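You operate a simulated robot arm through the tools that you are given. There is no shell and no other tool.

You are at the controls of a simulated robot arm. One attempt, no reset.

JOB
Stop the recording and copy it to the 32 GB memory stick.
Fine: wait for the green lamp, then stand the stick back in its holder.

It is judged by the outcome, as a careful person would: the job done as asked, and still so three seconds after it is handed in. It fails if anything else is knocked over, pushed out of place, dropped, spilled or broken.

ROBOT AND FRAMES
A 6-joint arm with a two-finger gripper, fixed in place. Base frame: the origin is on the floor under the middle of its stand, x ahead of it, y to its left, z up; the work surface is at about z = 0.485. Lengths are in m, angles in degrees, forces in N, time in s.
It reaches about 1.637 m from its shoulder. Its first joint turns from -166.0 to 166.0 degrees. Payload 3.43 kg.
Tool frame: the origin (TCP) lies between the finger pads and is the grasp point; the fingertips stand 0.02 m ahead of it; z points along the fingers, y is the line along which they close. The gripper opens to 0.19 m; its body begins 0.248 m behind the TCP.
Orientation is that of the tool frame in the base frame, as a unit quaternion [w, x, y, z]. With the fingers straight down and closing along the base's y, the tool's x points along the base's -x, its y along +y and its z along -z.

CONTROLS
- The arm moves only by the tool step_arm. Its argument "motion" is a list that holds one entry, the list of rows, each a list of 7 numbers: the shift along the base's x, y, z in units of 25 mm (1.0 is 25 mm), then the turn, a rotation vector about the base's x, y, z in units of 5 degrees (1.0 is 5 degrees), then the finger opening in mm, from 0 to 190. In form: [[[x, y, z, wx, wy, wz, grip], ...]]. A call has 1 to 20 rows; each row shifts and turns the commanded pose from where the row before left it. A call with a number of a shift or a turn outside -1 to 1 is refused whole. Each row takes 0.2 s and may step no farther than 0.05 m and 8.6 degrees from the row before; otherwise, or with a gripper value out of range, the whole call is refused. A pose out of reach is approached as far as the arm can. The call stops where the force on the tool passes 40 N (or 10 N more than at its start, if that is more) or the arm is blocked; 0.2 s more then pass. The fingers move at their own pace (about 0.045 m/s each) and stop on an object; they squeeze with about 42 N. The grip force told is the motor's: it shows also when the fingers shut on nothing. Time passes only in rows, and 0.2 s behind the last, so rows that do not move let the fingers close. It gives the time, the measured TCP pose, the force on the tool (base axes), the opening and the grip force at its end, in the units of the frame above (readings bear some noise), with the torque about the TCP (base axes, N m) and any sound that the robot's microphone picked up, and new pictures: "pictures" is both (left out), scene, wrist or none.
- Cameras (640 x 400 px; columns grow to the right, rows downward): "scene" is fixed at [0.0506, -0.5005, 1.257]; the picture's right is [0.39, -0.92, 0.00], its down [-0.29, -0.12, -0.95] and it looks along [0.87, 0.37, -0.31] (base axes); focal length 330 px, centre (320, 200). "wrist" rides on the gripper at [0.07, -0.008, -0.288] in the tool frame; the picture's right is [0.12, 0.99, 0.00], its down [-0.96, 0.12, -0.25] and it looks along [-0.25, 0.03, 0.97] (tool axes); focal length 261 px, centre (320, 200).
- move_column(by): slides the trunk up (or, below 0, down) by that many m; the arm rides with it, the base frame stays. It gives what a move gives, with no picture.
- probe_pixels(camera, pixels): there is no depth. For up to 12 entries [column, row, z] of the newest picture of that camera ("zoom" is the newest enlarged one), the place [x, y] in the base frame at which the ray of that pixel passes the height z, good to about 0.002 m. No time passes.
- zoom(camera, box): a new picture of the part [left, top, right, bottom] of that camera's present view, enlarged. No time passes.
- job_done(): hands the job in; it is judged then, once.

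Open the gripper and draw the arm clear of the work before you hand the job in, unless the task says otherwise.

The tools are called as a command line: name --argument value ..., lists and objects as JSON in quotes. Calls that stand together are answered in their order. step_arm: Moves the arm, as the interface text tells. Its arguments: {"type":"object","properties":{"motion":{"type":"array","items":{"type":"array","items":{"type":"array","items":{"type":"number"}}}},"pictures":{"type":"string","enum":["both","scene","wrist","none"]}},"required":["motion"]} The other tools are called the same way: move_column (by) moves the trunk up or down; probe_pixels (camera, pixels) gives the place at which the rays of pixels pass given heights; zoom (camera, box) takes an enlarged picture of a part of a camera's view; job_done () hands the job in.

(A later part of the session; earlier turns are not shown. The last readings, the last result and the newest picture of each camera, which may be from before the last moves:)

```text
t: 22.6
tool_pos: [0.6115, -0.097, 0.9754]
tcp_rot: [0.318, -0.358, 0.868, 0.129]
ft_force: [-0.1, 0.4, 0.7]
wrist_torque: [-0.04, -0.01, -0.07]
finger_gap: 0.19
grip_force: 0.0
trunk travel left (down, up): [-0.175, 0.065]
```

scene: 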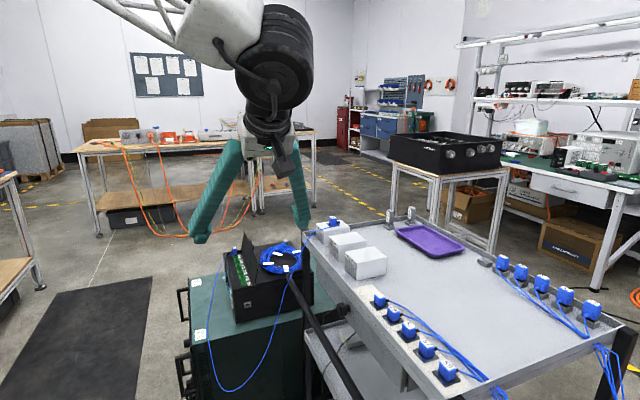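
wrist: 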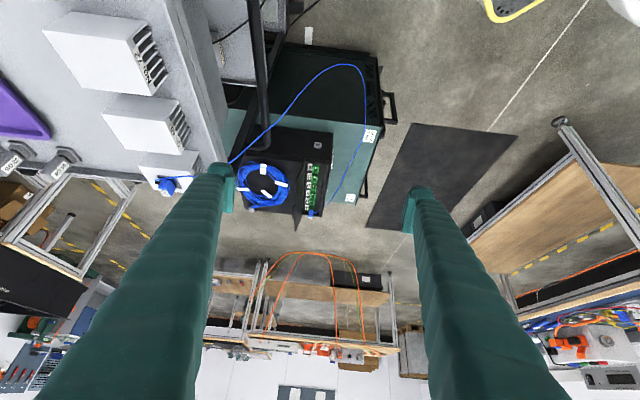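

The recorder's USB side shows at about (300,145), port at (318,146), with the cart's black rail at (260,90). I enlarge it.

zoom --camera "wrist" --box '[210, 0, 400, 240]'

zoom --camera "wrist" --box '[290, 120, 340, 170]'

zoom --camera "wrist" --box '[0, 80, 220, 240]'

```text
1.67 times, centred on (305, 120) of wrist
```

zoom: 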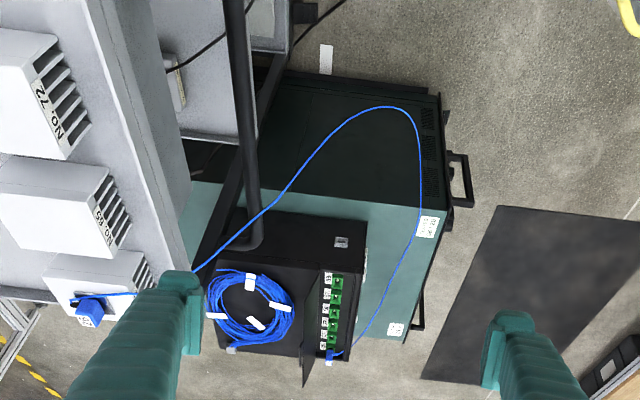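

```text
8.00 times, centred on (315, 145) of wrist
```

zoom: 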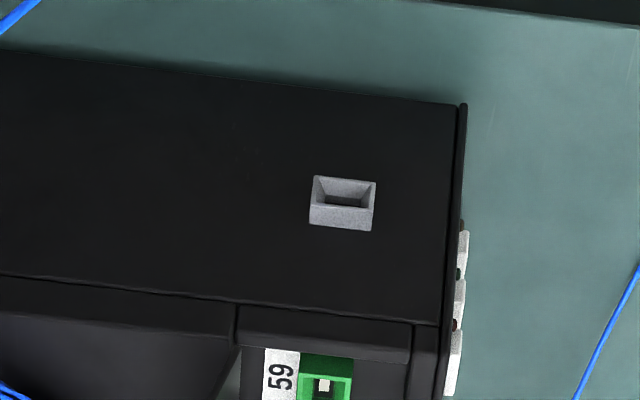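

```text
2.50 times, centred on (110, 160) of wrist
```

zoom: 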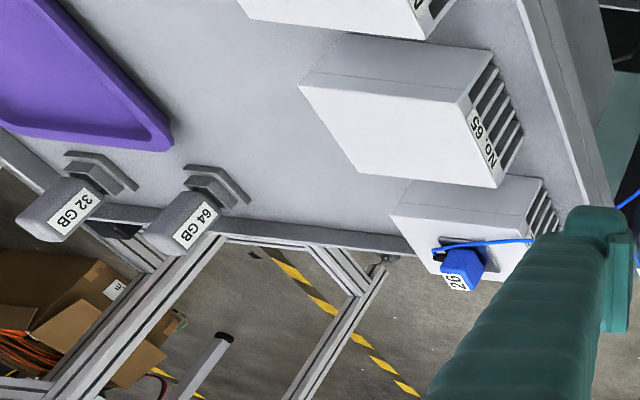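

The cable's free loop hangs in front of this side, so I triangulate it together with the black rail and the port before planning an approach.

probe_pixels --camera "wrist" --pixels '[[305, 84, 0.3], [305, 84, 0.5], [275, 123, 0.5], [275, 123, 0.7], [254, 144, 0.6], [254, 144, 0.8], [341, 65, 0.3], [341, 65, 0.5], [262, 145, 0.6], [262, 145, 0.8], [318, 145.5, 0.55], [318, 145.5, 0.57]]'

probe_pixels --camera "scene" --pixels '[[226.8, 391, 0.3], [226.8, 391, 0.5], [246, 382, 0.3], [246, 382, 0.5], [266, 346, 0.4], [266, 346, 0.6], [280, 306, 0.5], [280, 306, 0.7], [294, 268, 0.6], [294, 268, 0.8], [289, 282, 0.6], [289, 282, 0.8]]'

```text
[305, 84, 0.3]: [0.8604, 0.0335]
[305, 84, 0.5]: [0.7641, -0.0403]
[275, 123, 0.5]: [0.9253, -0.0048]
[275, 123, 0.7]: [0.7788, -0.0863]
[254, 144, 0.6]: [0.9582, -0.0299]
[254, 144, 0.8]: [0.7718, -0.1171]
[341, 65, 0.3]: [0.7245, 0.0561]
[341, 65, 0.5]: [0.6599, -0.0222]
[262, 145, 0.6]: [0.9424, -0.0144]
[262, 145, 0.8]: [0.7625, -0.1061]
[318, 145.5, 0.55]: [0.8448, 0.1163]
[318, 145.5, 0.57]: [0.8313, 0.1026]
```

```text
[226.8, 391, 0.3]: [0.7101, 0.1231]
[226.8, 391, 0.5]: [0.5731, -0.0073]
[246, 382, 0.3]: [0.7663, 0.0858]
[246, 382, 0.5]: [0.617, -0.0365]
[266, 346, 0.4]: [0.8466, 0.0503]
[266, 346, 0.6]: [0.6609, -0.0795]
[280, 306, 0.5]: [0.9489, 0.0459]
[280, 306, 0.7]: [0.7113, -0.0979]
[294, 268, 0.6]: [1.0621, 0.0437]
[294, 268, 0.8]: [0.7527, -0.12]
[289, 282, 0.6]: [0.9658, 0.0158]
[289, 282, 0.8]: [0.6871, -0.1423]
```

The cable loop rises through about (0.69,-0.05,0.56) to (0.74,-0.11,0.75), right on the port's axis 0.2 m out, so I can't come in along that axis with the hand. I look closer at the port, the plug and the holders for keying.

zoom --camera "scene" --box '[239, 299, 255, 309]'

zoom --camera "wrist" --box '[310, 139, 326, 151]'

zoom --camera "scene" --box '[378, 203, 424, 233]'

zoom --camera "wrist" --box '[0, 130, 90, 190]'

```text
16.00 times, centred on (247, 304) of scene
```

zoom: 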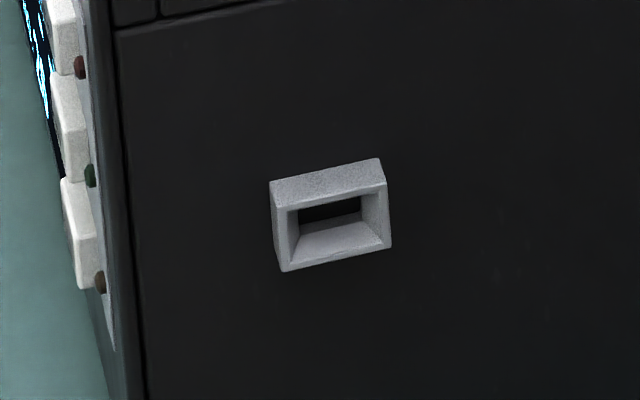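

```text
16.00 times, centred on (318, 145) of wrist
```

zoom: 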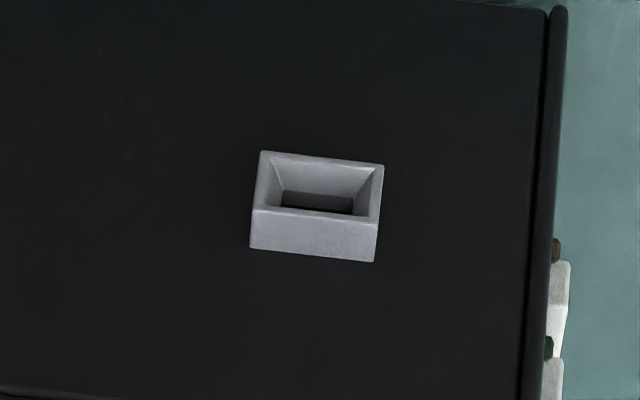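

```text
13.33 times, centred on (401, 218) of scene
```

zoom: 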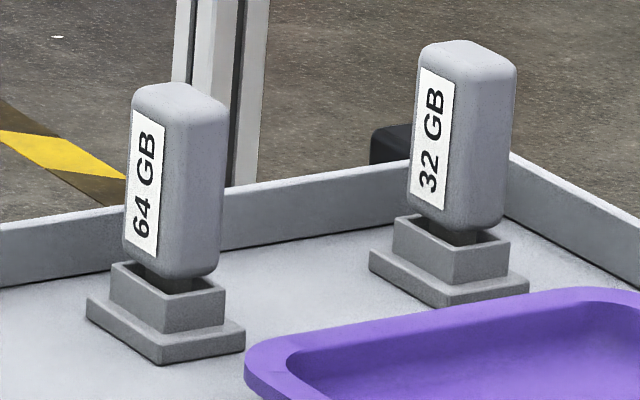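

```text
6.67 times, centred on (45, 160) of wrist
```

zoom: 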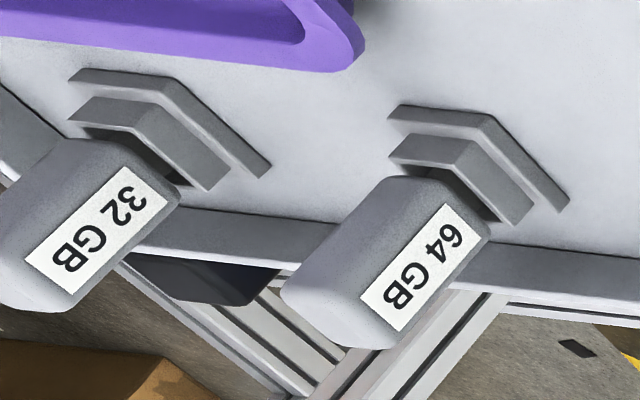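

The port is a symmetric funnel. I check the hand's own size in the scene view to judge clearances to the cable and the 64 GB stick.

zoom --camera "scene" --box '[170, 80, 330, 250]'

zoom --camera "scene" --box '[270, 190, 430, 290]'

```text
2.35 times, centred on (250, 165) of scene
```

zoom: 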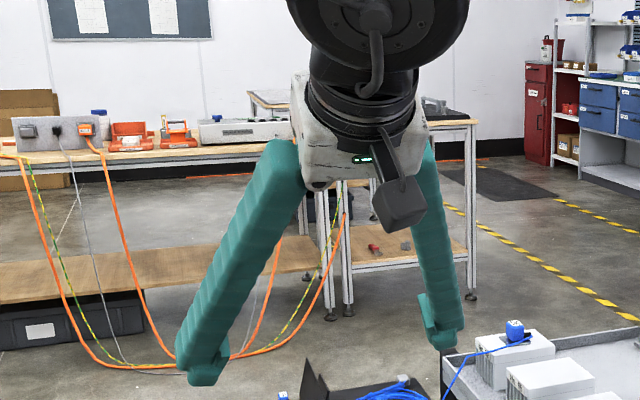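

```text
4.00 times, centred on (350, 240) of scene
```

zoom: 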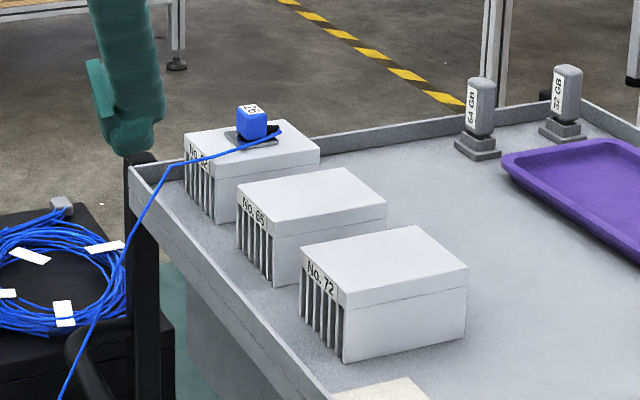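

I'll grip the 32 GB stick across its 31 mm width with the tool tilted 50° from vertical (from the robot's side), so that at the port the tool stands steeply and clears the cable. I un-pitch and start yawing back −90° while rising.

step_arm --motion '[[[0, 0, 0.8, -0.702, 0.712, 0, 190], [0, 0, 0.8, -0.702, 0.712, 0, 190], [0, 0, 0.8, -0.702, 0.712, 0, 190], [0, 0, 0.8, -0.702, 0.712, 0, 190], [0, 0, 0.8, -0.702, 0.712, 0, 190], [0, 0, 0.8, -0.702, 0.712, 0, 190], [0, 0, 0.8, -0.702, 0.712, 0, 190], [0, 0, 0.8, -0.702, 0.712, 0, 190], [0.8, -0.1, 0.5, 0, 0, -1, 150], [0.8, -0.1, 0.5, 0, 0, -1, 120], [0.8, -0.1, 0.5, 0, 0, -1, 100], [0.8, -0.1, 0, 0, 0, -1, 80], [0.8, -0.1, 0, 0, 0, -1, 60], [0.8, -0.1, 0, 0, 0, -1, 60], [0.8, -0.1, 0, 0, 0, -1, 60], [0.8, -0.1, 0, 0, 0, -1, 60], [0.8, -0.1, 0, 0, 0, -1, 60]]]' --pictures "wrist"

```text
t: 26.2
tool_pos: [0.7904, -0.121, 1.1713]
tcp_rot: [0.0, 0.003, 1.0, -0.001]
ft_force: [-0.9, -0.4, 0.6]
wrist_torque: [-0.02, -0.06, -0.02]
finger_gap: 0.0601
grip_force: 0.1
trunk travel left (down, up): [-0.175, 0.065]
```

wrist: 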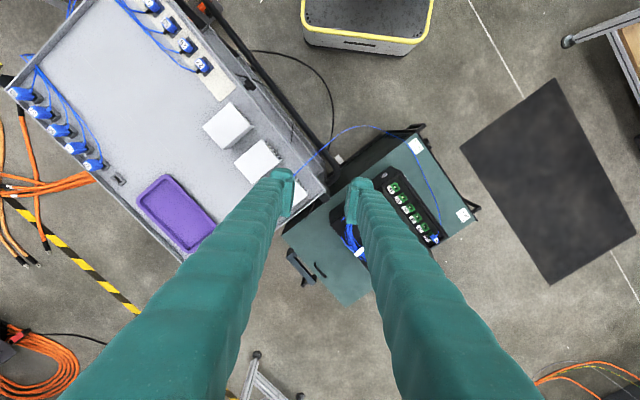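

Now at yaw 0; I yaw to −45° over the cart and tilt 50° toward the sticks, staying well above the boxes (TCP z≈1.08).

step_arm --motion '[[[0.62, -0.5, 0, 0, 0, -1, 60], [0.62, -0.5, 0, 0, 0, -1, 60], [0.62, -0.5, 0, 0, 0, -1, 60], [0.62, -0.5, 0, 0, 0, -1, 60], [0.62, -0.5, 0, 0, 0, -1, 60], [0.62, -0.5, 0, 0, 0, -1, 60], [0.62, -0.5, 0, 0, 0, -1, 60], [0.62, -0.5, 0, 0, 0, -1, 60], [0.62, -0.5, 0, 0, 0, -1, 60], [0, 0, -0.4, -0.712, -0.702, 0, 60], [0, 0, -0.4, -0.712, -0.702, 0, 60], [0, 0, -0.4, -0.712, -0.702, 0, 60], [0, 0, -0.4, -0.712, -0.702, 0, 60], [0, 0, -0.4, -0.712, -0.702, 0, 60], [0, 0, -0.4, -0.712, -0.702, 0, 60], [0, 0, -0.4, -0.712, -0.702, 0, 60], [0, 0, -0.4, -0.712, -0.702, 0, 60], [0, 0, -0.4, -0.712, -0.702, 0, 60], [0, 0, -0.4, -0.712, -0.702, 0, 60]]]' --pictures "both"

```text
t: 30.2
tool_pos: [0.9319, -0.2337, 1.0712]
tcp_rot: [0.391, 0.348, 0.836, -0.163]
ft_force: [0.2, -0.2, 0.0]
wrist_torque: [0.05, 0.02, 0.01]
finger_gap: 0.06
grip_force: 0.1
trunk travel left (down, up): [-0.175, 0.065]
```

scene: 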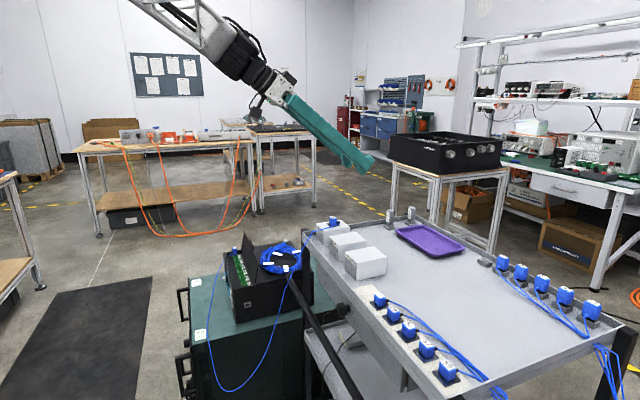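
wrist: 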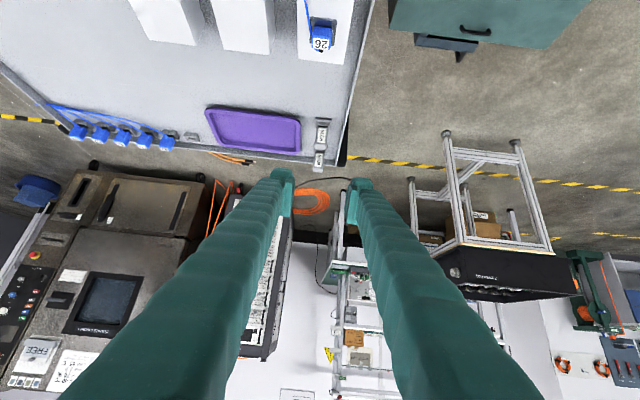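

The sticks appear at (322,128) (64 GB) and (319,158) (32 GB). I enlarge and probe them for exact positions.

zoom --camera "wrist" --box '[285, 105, 355, 185]'

zoom --camera "wrist" --box '[305, 110, 337, 175]'

zoom --camera "scene" --box '[378, 200, 428, 236]'

```text
5.00 times, centred on (320, 145) of wrist
```

zoom: 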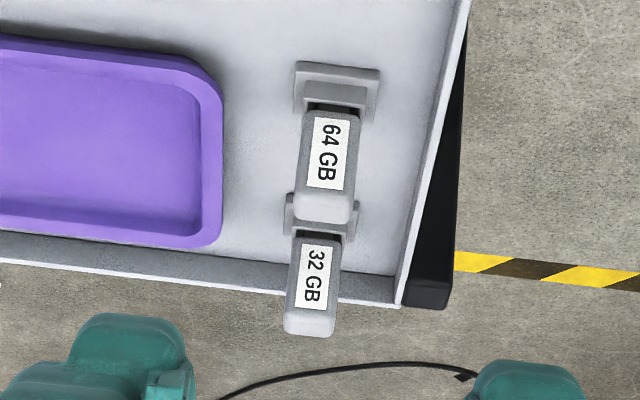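

```text
6.15 times, centred on (321, 142) of wrist
```

zoom: 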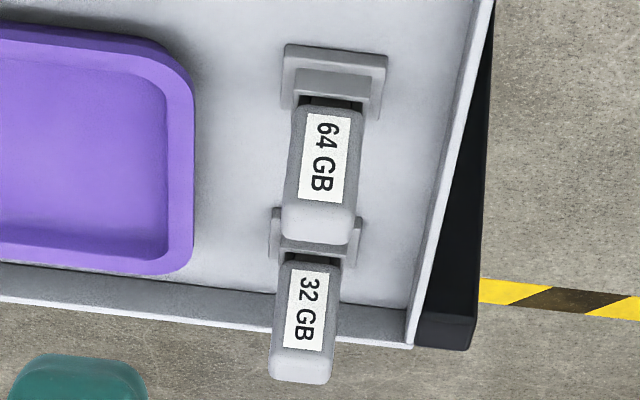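

```text
11.11 times, centred on (403, 218) of scene
```

zoom: 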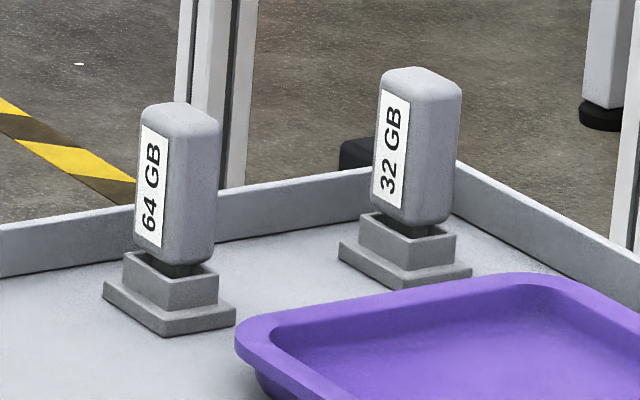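

I probe the stick's top centres, label bottoms and holder bases from both cameras.

probe_pixels --camera "wrist" --pixels '[[318.1, 169.3, 0.88], [318.1, 169.3, 0.9], [318.1, 169.3, 0.92], [318.1, 169.3, 0.94], [320.5, 145.6, 0.9], [320.5, 145.6, 0.92], [320.5, 145.6, 0.94], [315.6, 116.8, 0.83], [332, 118.4, 0.83], [334.8, 165.6, 0.85], [297, 184, 0.84], [301.5, 179, 0.86]]'

probe_pixels --camera "scene" --pixels '[[412.1, 207.2, 0.88], [412.1, 207.2, 0.9], [412.1, 207.2, 0.92], [412.1, 207.2, 0.94], [390.9, 210.9, 0.9], [390.9, 210.9, 0.92], [390.9, 210.9, 0.94], [383.4, 226.5, 0.83], [388.9, 230.2, 0.83], [395.3, 228, 0.83], [414.4, 214.8, 0.85], [384, 232, 0.85]]'

```text
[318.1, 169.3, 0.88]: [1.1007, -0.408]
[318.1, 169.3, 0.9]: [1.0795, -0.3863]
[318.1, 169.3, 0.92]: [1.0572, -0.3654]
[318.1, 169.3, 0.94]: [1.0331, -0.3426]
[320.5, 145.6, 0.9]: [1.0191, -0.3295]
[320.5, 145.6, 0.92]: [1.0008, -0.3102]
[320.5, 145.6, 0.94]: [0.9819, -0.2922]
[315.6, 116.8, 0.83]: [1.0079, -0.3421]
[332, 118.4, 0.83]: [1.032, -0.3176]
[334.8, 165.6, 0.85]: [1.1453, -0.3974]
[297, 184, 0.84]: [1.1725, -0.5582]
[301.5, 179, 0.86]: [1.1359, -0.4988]
```

```text
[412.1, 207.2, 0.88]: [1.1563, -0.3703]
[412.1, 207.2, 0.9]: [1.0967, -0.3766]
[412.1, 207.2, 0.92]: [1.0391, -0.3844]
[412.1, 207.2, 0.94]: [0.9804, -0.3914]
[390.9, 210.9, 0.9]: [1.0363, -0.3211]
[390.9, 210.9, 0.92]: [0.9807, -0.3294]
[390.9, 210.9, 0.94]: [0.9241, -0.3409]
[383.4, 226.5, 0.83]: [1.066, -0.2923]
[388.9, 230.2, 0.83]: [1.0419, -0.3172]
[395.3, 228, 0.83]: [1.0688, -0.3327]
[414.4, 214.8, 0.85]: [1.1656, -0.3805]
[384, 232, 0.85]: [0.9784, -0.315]
```

Stick 32's top is at about (1.068,-0.378,0.910), 64's at (1.0095,-0.3225,0.910), table near z=0.85. I check how high device 26 and its plug are, because the camera will pass above it.

zoom --camera "wrist" --box '[270, 0, 390, 75]'

probe_pixels --camera "scene" --pixels '[[333, 217, 0.95], [333, 217, 0.97], [333, 217, 1.0], [316, 222, 0.92], [316, 222, 0.94], [350, 226, 0.92], [350, 226, 0.94]]'

probe_pixels --camera "wrist" --pixels '[[321, 44, 0.95], [321, 44, 0.97], [321, 44, 1.0], [347, 64, 0.92], [347, 64, 0.94], [299, 58, 0.92], [299, 58, 0.94]]'

```text
5.33 times, centred on (330, 38) of wrist
```

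zoom: 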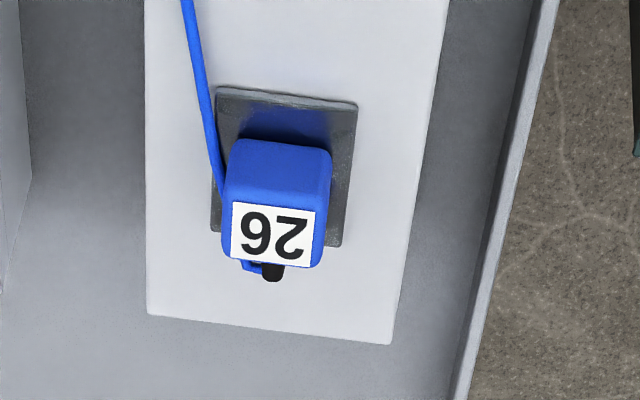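

```text
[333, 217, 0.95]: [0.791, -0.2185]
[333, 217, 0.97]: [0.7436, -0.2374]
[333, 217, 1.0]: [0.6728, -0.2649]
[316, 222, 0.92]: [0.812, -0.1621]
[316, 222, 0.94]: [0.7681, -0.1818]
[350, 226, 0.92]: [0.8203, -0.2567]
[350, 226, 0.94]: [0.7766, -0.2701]
```

```text
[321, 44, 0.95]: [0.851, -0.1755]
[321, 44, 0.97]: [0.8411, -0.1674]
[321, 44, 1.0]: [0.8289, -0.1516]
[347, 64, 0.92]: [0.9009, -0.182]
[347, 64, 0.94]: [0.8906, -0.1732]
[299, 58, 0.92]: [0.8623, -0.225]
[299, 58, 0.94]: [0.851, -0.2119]
```

Device 26's plug tops out near z=0.92, well below the camera path. I tilt 5° more (55°), narrow the fingers to 46 mm and move above stick 32 at z≈0.98 for a check.

step_arm --motion '[[[0, 0, 0, -0.712, -0.702, 0, 46], [0.78, -0.825, 0, 0, 0, 0, 46], [0.78, -0.825, 0, 0, 0, 0, 46], [0.78, -0.825, 0, 0, 0, 0, 46], [0.78, -0.825, 0, 0, 0, 0, 46], [0.78, -0.825, 0, 0, 0, 0, 46], [0.78, -0.825, 0, 0, 0, 0, 46], [0.76, -0.82, 0, 0, 0, 0, 46], [0, 0, -0.6, 0, 0, 0, 46], [0, 0, -0.8, 0, 0, 0, 46], [0, 0, -0.8, 0, 0, 0, 46], [0, 0, -0.8, 0, 0, 0, 46], [0, 0, -0.6, 0, 0, 0, 46]]]' --pictures "both"

```text
t: 33.0
tool_pos: [1.0668, -0.3777, 0.9843]
tcp_rot: [0.426, 0.342, 0.819, -0.178]
ft_force: [-0.6, -0.1, 0.9]
wrist_torque: [0.02, 0.03, -0.01]
finger_gap: 0.0461
grip_force: 0.2
trunk travel left (down, up): [-0.175, 0.065]
```

scene: 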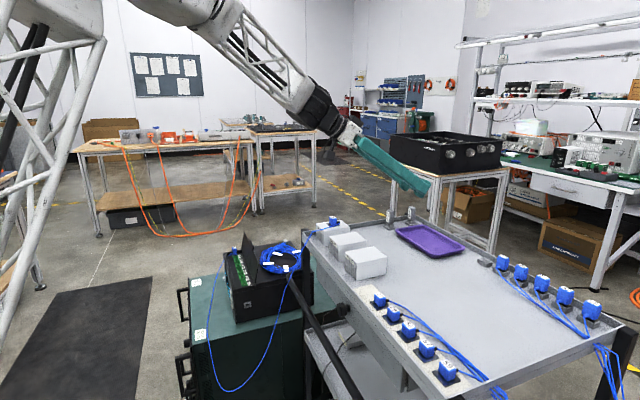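
wrist: 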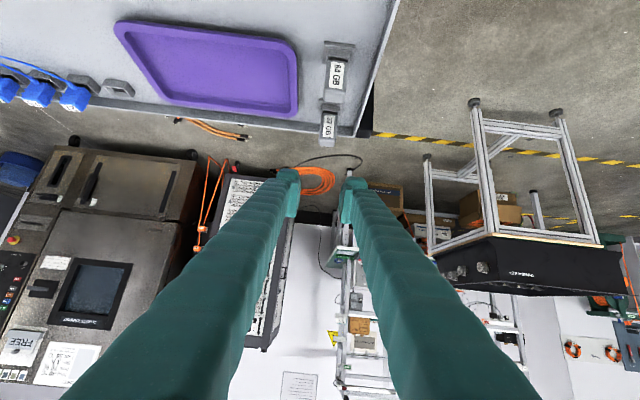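

Predicted image place of stick 32 (327,128) matches the seen (328,125), so the tool is aligned. I descend 45 mm and look again.

step_arm --motion '[[[0, 0, -0.6, 0, 0, 0, 46], [0, 0, -0.6, 0, 0, 0, 46], [0, 0, -0.6, 0, 0, 0, 46], [0, 0, 0, 0, 0, 0, 46]]]' --pictures "both"

zoom --camera "scene" --box '[370, 170, 450, 240]'

zoom --camera "wrist" --box '[270, 50, 380, 230]'

```text
t: 34.0
tool_pos: [1.0669, -0.3785, 0.939]
tcp_rot: [0.425, 0.341, 0.819, -0.178]
ft_force: [0.1, 0.1, 0.9]
wrist_torque: [-0.01, 0.01, -0.01]
finger_gap: 0.0463
grip_force: 0.1
trunk travel left (down, up): [-0.175, 0.065]
```

scene: 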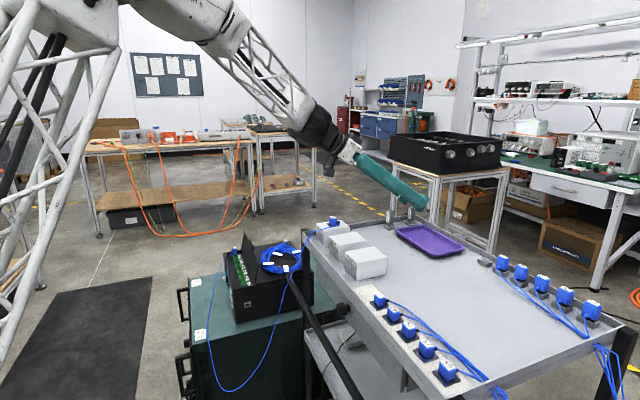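
wrist: 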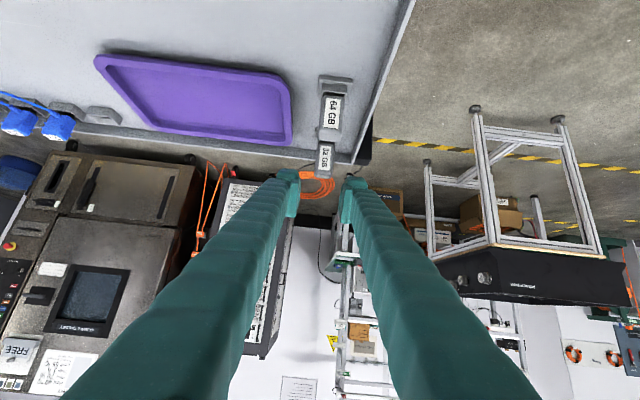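

```text
5.71 times, centred on (410, 205) of scene
```

zoom: 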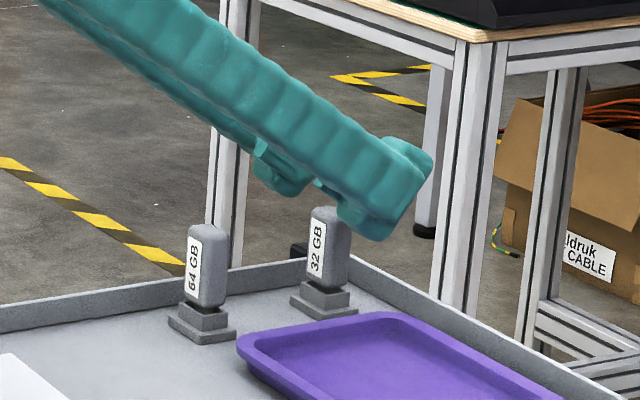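

```text
2.22 times, centred on (325, 140) of wrist
```

zoom: 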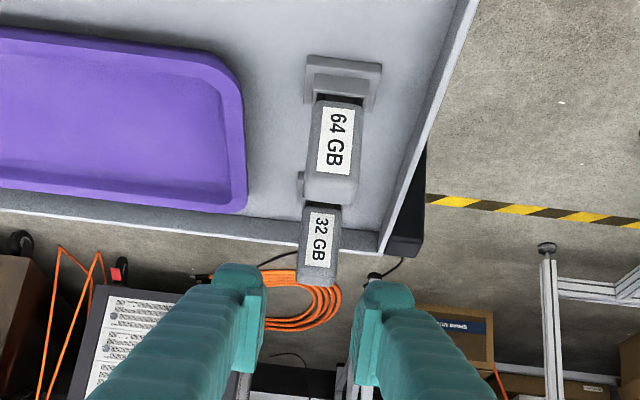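

Fingers straddle stick 32 with no contact with its neighbour. I descend the remaining 33 mm to the grasp height.

step_arm --motion '[[[0, 0, -0.45, 0, 0, 0, 46], [0, 0, -0.45, 0, 0, 0, 46], [0, 0, -0.44, 0, 0, 0, 46], [0, 0, 0, 0, 0, 0, 46]]]' --pictures "both"

zoom --camera "scene" --box '[370, 170, 450, 240]'

zoom --camera "wrist" --box '[270, 90, 380, 230]'

```text
t: 35.0
tool_pos: [1.068, -0.3781, 0.9042]
tcp_rot: [0.425, 0.342, 0.819, -0.179]
ft_force: [0.1, 0.4, -0.3]
wrist_torque: [0.0, 0.0, 0.0]
finger_gap: 0.046
grip_force: 0.0
trunk travel left (down, up): [-0.175, 0.065]
```

scene: 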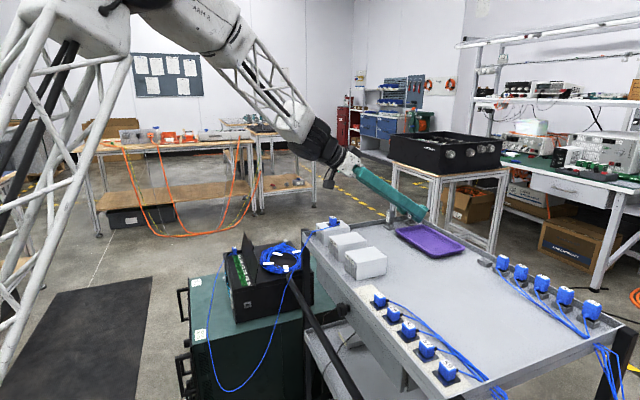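
wrist: 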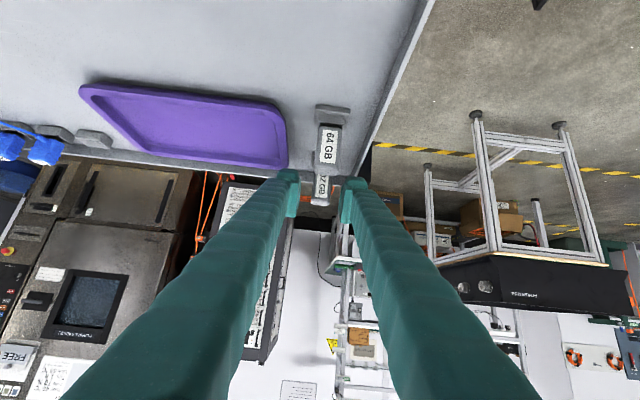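

```text
5.71 times, centred on (410, 205) of scene
```

zoom: 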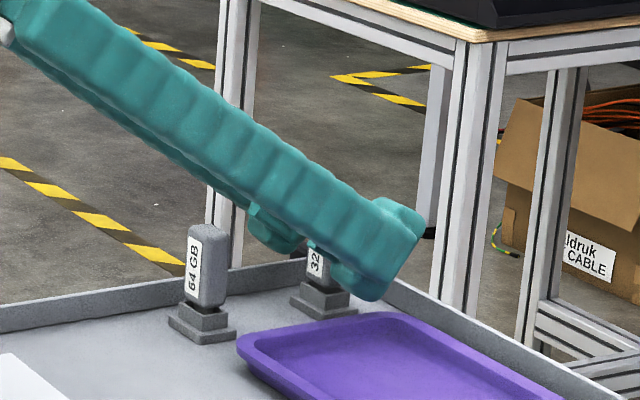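

```text
2.86 times, centred on (325, 160) of wrist
```

zoom: 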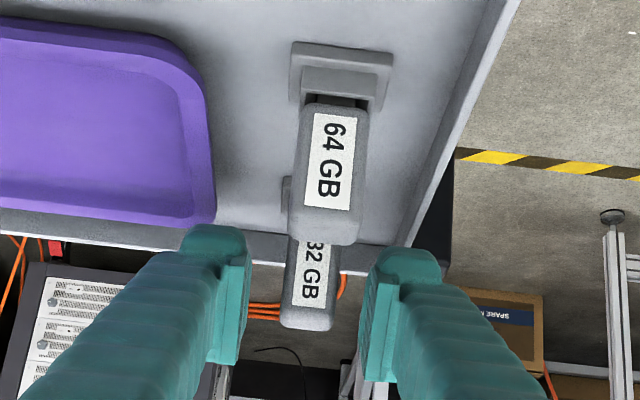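

The stick is centred between the pads (wrist enlargement x≈308 between 248 and 368). I close the fingers.

step_arm --motion '[[[0, 0, 0, 0, 0, 0, 0], [0, 0, 0, 0, 0, 0, 0], [0, 0, 0, 0, 0, 0, 0], [0, 0, 0, 0, 0, 0, 0]]]' --pictures "both"

zoom --camera "scene" --box '[370, 170, 450, 240]'

zoom --camera "wrist" --box '[270, 90, 380, 230]'

```text
t: 36.0
tool_pos: [1.0677, -0.3768, 0.9022]
tcp_rot: [0.426, 0.341, 0.819, -0.179]
ft_force: [7.2, -0.4, -0.6]
wrist_torque: [0.03, -0.07, 0.01]
finger_gap: 0.019
grip_force: 42.3
trunk travel left (down, up): [-0.175, 0.065]
```

scene: 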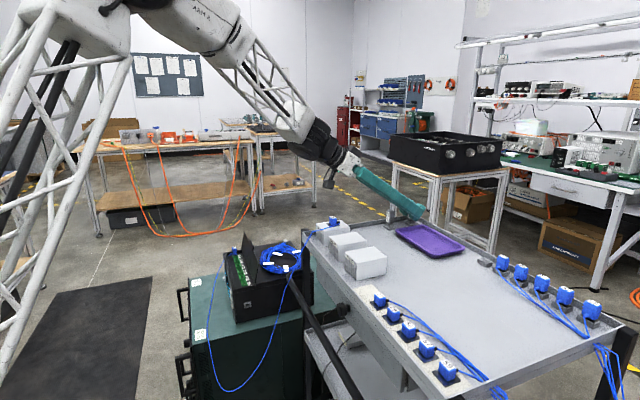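
wrist: 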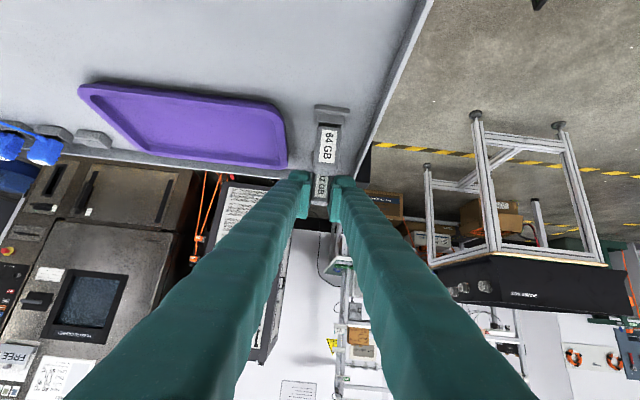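

```text
5.71 times, centred on (410, 205) of scene
```

zoom: 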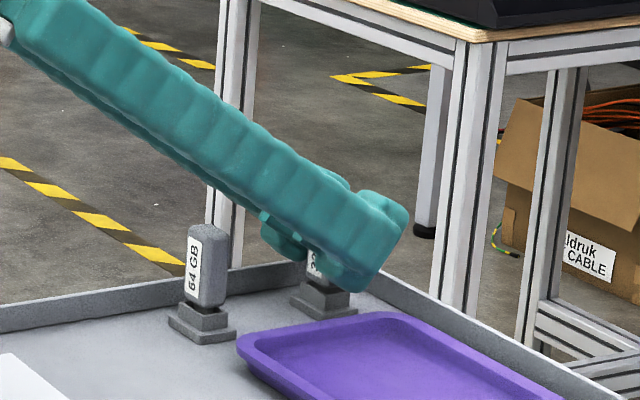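

```text
2.86 times, centred on (325, 160) of wrist
```

zoom: 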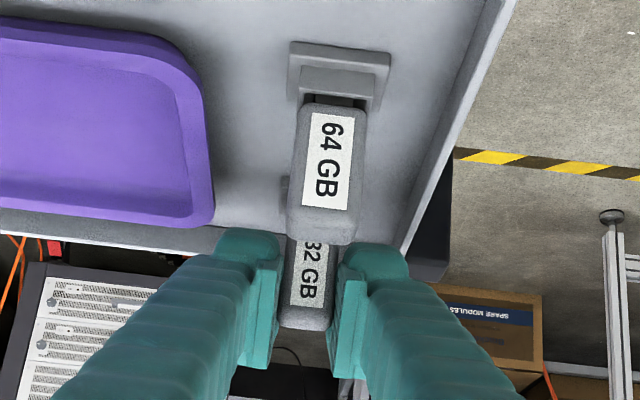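

The stick is gripped (gap 19 mm, 42 N) with a small 7 N side load along +x. I ease 1 mm along +x to see if the load relaxes before lifting.

step_arm --motion '[[[0.04, 0, 0, 0, 0, 0, 0], [0, 0, 0, 0, 0, 0, 0]]]' --pictures "none"

```text
t: 36.6
tool_pos: [1.0688, -0.3777, 0.9039]
tcp_rot: [0.425, 0.341, 0.819, -0.178]
ft_force: [-1.3, 3.5, -1.8]
wrist_torque: [0.13, 0.08, 0.0]
finger_gap: 0.0186
grip_force: 42.2
trunk travel left (down, up): [-0.175, 0.065]
```

The load is small now. I lift straight up slowly, 20 mm first, and watch the holder.

step_arm --motion '[[[0, 0, 0.2, 0, 0, 0, 0], [0, 0, 0.2, 0, 0, 0, 0], [0, 0, 0.2, 0, 0, 0, 0], [0, 0, 0.2, 0, 0, 0, 0]]]' --pictures "both"

zoom --camera "scene" --box '[370, 170, 450, 240]'

zoom --camera "wrist" --box '[270, 90, 380, 230]'

```text
t: 37.6
tool_pos: [1.0671, -0.3781, 0.9254]
tcp_rot: [0.426, 0.342, 0.818, -0.179]
ft_force: [1.0, 0.0, -0.1]
wrist_torque: [-0.01, 0.0, -0.01]
finger_gap: 0.019
grip_force: 42.0
trunk travel left (down, up): [-0.175, 0.065]
```

scene: 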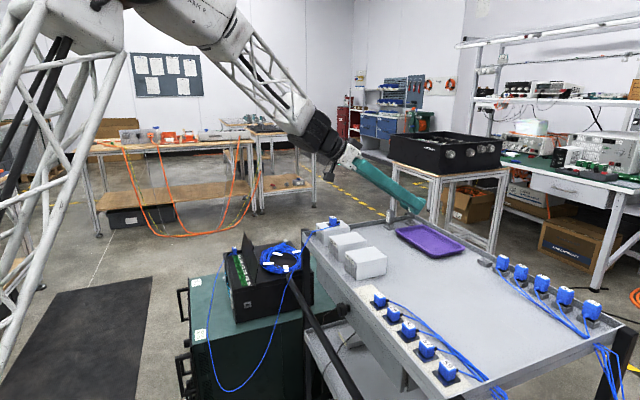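
wrist: 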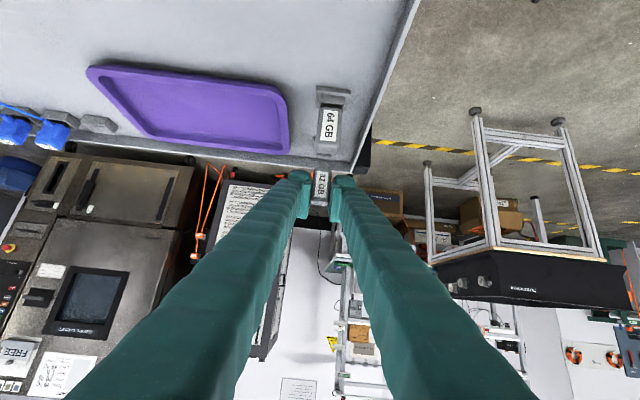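

```text
5.71 times, centred on (410, 205) of scene
```

zoom: 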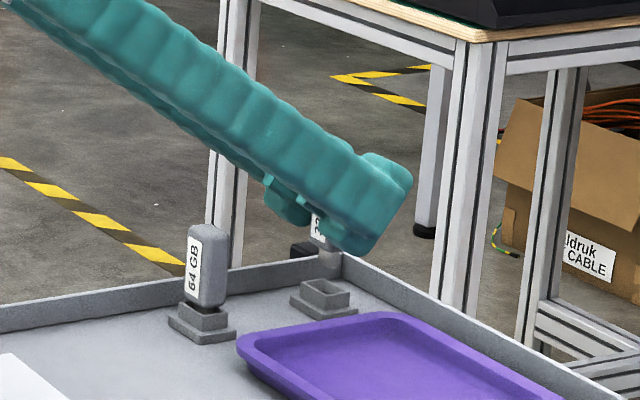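

```text
2.86 times, centred on (325, 160) of wrist
```

zoom: 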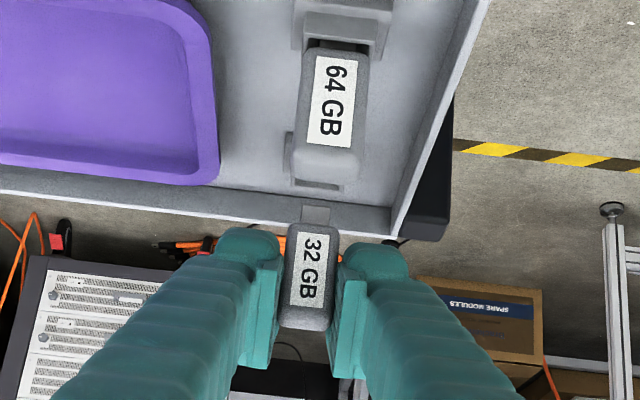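

The stick is out with its plug showing; the holder stayed put (grasp pose was TCP (1.068,-0.378,0.904)). I raise it 20 cm and back away while un-tilting.

step_arm --motion '[[[0, 0, 0.6, 0, 0, 0, 0], [0, 0, 1, 0, 0, 0, 0], [0, 0, 1, 0, 0, 0, 0], [0, 0, 1, 0, 0, 0, 0], [0, 0, 1, 0, 0, 0, 0], [0, 0, 1, 0, 0, 0, 0], [0, 0, 1, 0, 0, 0, 0], [0, 0, 1, 0, 0, 0, 0], [-0.8, 0.6, 0.3, 0.712, 0.702, 0, 0], [-0.8, 0.6, 0.3, 0.712, 0.702, 0, 0], [-0.8, 0.6, 0.3, 0.712, 0.702, 0, 0], [-0.8, 0.6, 0.3, 0.712, 0.702, 0, 0], [-0.8, 0.6, 0.3, 0.712, 0.702, 0, 0], [-0.8, 0.6, 0.3, 0.712, 0.702, 0, 0], [-0.8, 0.6, 0.3, 0.712, 0.702, 0, 0], [-0.8, 0.6, 0.3, 0.712, 0.702, 0, 0], [-0.8, 0.6, 0.3, 0.712, 0.702, 0, 0], [-0.8, 0.6, 0, 0.712, 0.702, 0, 0], [-0.8, 0.6, 0, 0.712, 0.702, 0, 0]]]' --pictures "both"

```text
t: 41.6
tool_pos: [0.8474, -0.2116, 1.1806]
tcp_rot: [0.0, 0.386, 0.923, 0.0]
ft_force: [-0.3, 0.4, 0.6]
wrist_torque: [-0.07, -0.04, -0.03]
finger_gap: 0.0189
grip_force: 42.0
trunk travel left (down, up): [-0.175, 0.065]
```

scene: 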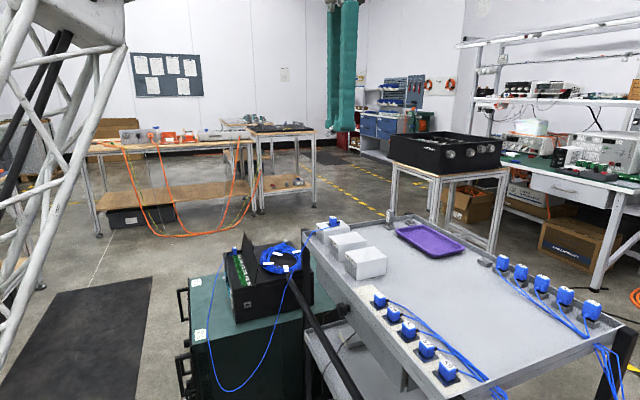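
wrist: 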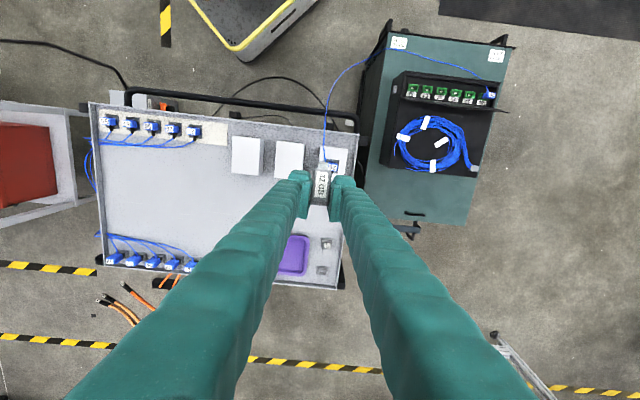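

Tool is vertical with the stick held. I now yaw −90° (toward −135°) while moving back over the gap in front of the USB side, high at z≈1.15.

step_arm --motion '[[[-0.3, 0.3, 0, 0, 0, -1, 0], [-0.3, 0.3, 0, 0, 0, -1, 0], [-0.3, 0.3, 0, 0, 0, -1, 0], [-0.3, 0.3, 0, 0, 0, -1, 0], [-0.3, 0.3, 0, 0, 0, -1, 0], [-0.3, 0.3, 0, 0, 0, -1, 0], [-0.3, 0.3, 0, 0, 0, -1, 0], [-0.3, 0.3, 0, 0, 0, -1, 0], [-0.3, 0.3, 0, 0, 0, -1, 0], [-0.3, 0.3, 0, 0, 0, -1, 0], [-0.3, 0.3, 0, 0, 0, -1, 0], [-0.3, 0.3, 0, 0, 0, -1, 0], [-0.3, 0.3, 0, 0, 0, -1, 0], [-0.3, 0.3, 0, 0, 0, -1, 0], [-0.3, 0.3, 0, 0, 0, -1, 0], [-0.3, 0.3, 0, 0, 0, -1, 0], [-0.3, 0.3, 0, 0, 0, -1, 0], [-0.3, 0.3, 0, 0, 0, -1, 0]]]' --pictures "both"

```text
t: 45.4
tool_pos: [0.7137, -0.0776, 1.1809]
tcp_rot: [0.0, 0.925, 0.38, -0.001]
ft_force: [-0.7, 0.3, -0.5]
wrist_torque: [0.04, 0.03, 0.0]
finger_gap: 0.0188
grip_force: 42.0
trunk travel left (down, up): [-0.175, 0.065]
```

scene: 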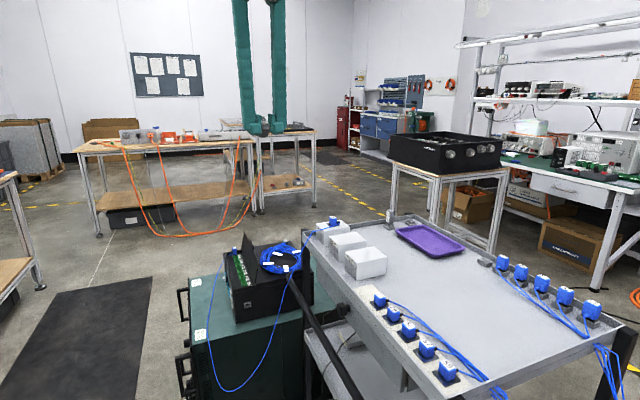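
wrist: 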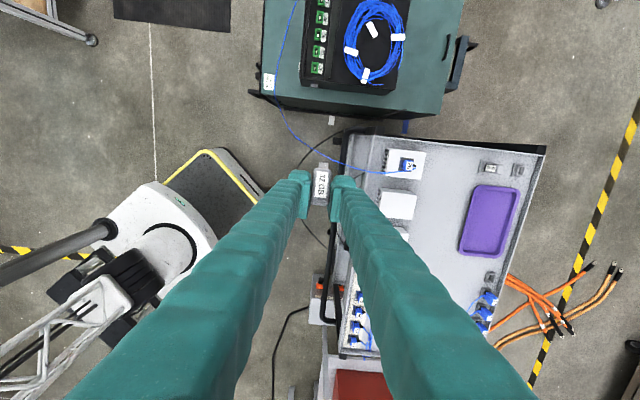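

Yaw reached (−135°). Before tilting down I re-measure the cable from this new view: points (292,125), (318,152), (350,167).

zoom --camera "wrist" --box '[240, 60, 440, 200]'

probe_pixels --camera "wrist" --pixels '[[277, 100, 0.48], [277, 100, 0.4], [290, 130, 0.4], [290, 130, 0.5], [305, 145, 0.5], [305, 145, 0.6], [318, 154, 0.6], [318, 154, 0.7], [350, 168, 0.7], [350, 168, 0.8], [380, 173, 0.8], [380, 173, 0.9]]'

```text
2.86 times, centred on (340, 130) of wrist
```

zoom: 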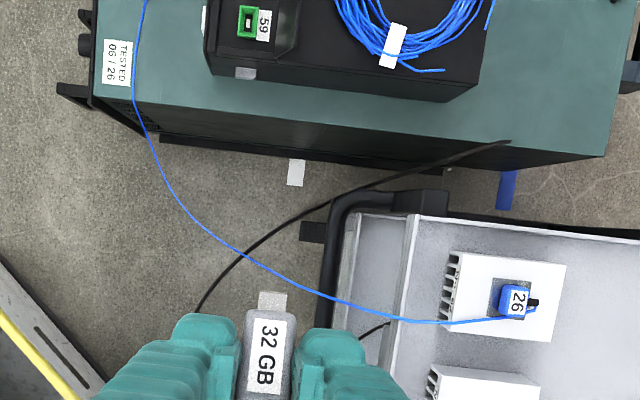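

```text
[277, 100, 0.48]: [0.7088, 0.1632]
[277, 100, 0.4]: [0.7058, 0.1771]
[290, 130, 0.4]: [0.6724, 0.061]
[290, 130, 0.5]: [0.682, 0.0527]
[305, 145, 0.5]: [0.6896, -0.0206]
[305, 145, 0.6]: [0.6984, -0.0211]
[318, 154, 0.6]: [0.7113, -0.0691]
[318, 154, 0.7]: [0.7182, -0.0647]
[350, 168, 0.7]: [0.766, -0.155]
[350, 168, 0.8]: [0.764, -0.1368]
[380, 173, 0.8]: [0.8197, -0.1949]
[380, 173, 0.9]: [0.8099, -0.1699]
```

The plan view fixes the cable: (0.69,-0.02,0.47) → (0.711,-0.069,0.60) → (0.764,-0.133,0.82), about 5 cm clear of the hand's planned place. I tilt 35° so the stick lies level and move above the pre-insert spot at z≈0.85.

step_arm --motion '[[[0.3, 0.6, -0.8, 0.702, -0.712, 0, 0], [0.3, 0.6, -0.8, 0.702, -0.712, 0, 0], [0.3, 0.6, -0.8, 0.702, -0.712, 0, 0], [0.3, 0.6, -0.8, 0.702, -0.712, 0, 0], [0.3, 0.6, -0.8, 0.702, -0.712, 0, 0], [0.3, 0.6, -0.8, 0.702, -0.712, 0, 0], [0.3, 0.6, -0.8, 0.702, -0.712, 0, 0], [0.28, 0.71, -1, 0, 0, 0, 0], [0, 0, -1, 0, 0, 0, 0], [0, 0, -1, 0, 0, 0, 0], [0, 0, -1, 0, 0, 0, 0], [0, 0, -1, 0, 0, 0, 0], [0, 0, -1, 0, 0, 0, 0], [0, 0, -1, 0, 0, 0, 0], [0, 0, -1, 0, 0, 0, 0]]]' --pictures "both"

```text
t: 48.6
tool_pos: [0.7715, 0.045, 0.8413]
tcp_rot: [-0.114, 0.882, 0.362, 0.278]
ft_force: [-0.5, 0.6, 0.0]
wrist_torque: [0.0, -0.05, -0.02]
finger_gap: 0.0188
grip_force: 42.1
trunk travel left (down, up): [-0.175, 0.065]
```

scene: 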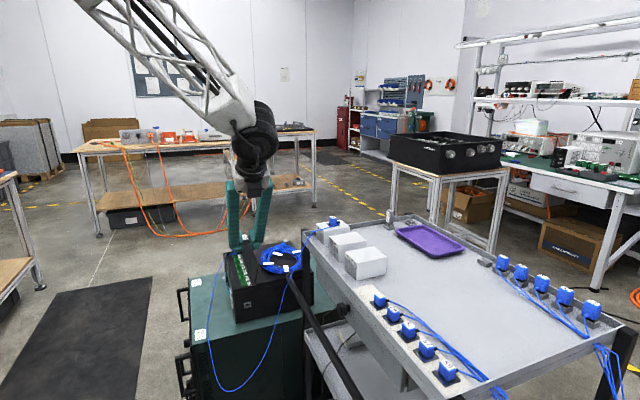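
wrist: 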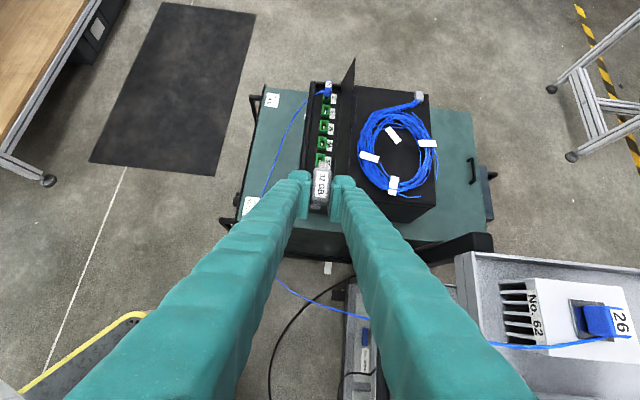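

The stick is label-up and level. I enlarge to see the stick, its plug and the recorder edge.

zoom --camera "wrist" --box '[260, 90, 400, 220]'

zoom --camera "scene" --box '[210, 170, 310, 340]'

zoom --camera "scene" --box '[225, 225, 275, 260]'

```text
3.08 times, centred on (330, 155) of wrist
```

zoom: 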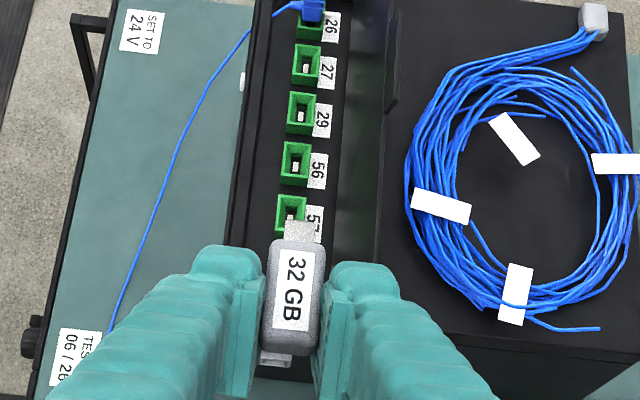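

```text
2.35 times, centred on (260, 255) of scene
```

zoom: 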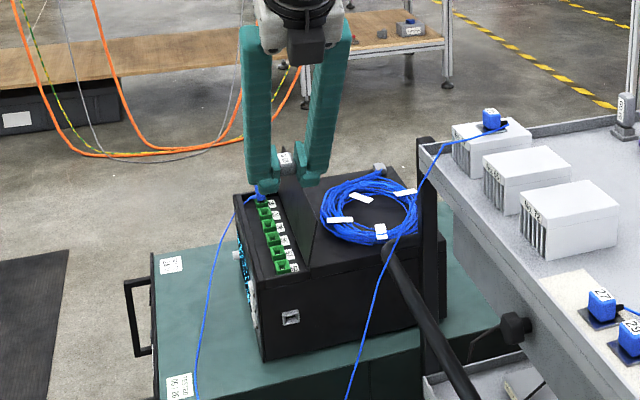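

```text
11.43 times, centred on (250, 242) of scene
```

zoom: 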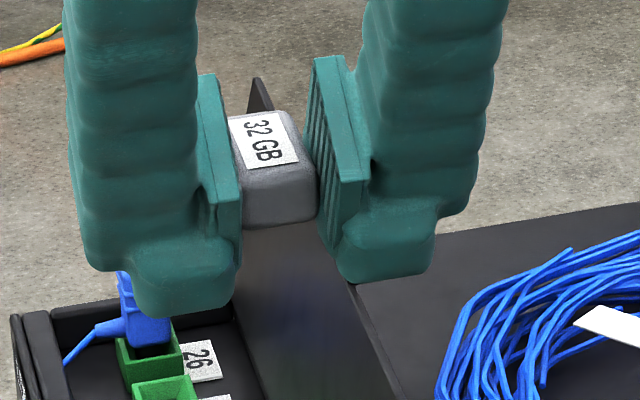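

I probe the held stick's plug tip (324.2,161.5), body front and rear, and funnel to get exact offsets from the TCP.

probe_pixels --camera "wrist" --pixels '[[324.2, 161.5, 0.841], [323.0, 168.2, 0.847], [319.8, 203, 0.847], [313.5, 207.5, 0.57], [320.5, 208, 0.57], [316, 207, 0.57], [315.5, 209.5, 0.56]]'

zoom --camera "wrist" --box '[295, 150, 345, 220]'

```text
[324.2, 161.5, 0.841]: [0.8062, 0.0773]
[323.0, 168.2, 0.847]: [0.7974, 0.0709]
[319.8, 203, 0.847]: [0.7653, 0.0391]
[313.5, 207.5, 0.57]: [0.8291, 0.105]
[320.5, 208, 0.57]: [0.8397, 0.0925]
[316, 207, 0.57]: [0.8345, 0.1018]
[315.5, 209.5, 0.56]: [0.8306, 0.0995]
```

```text
5.71 times, centred on (320, 185) of wrist
```

zoom: 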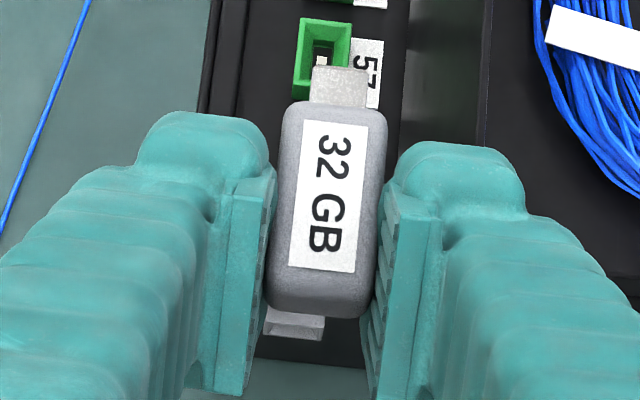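

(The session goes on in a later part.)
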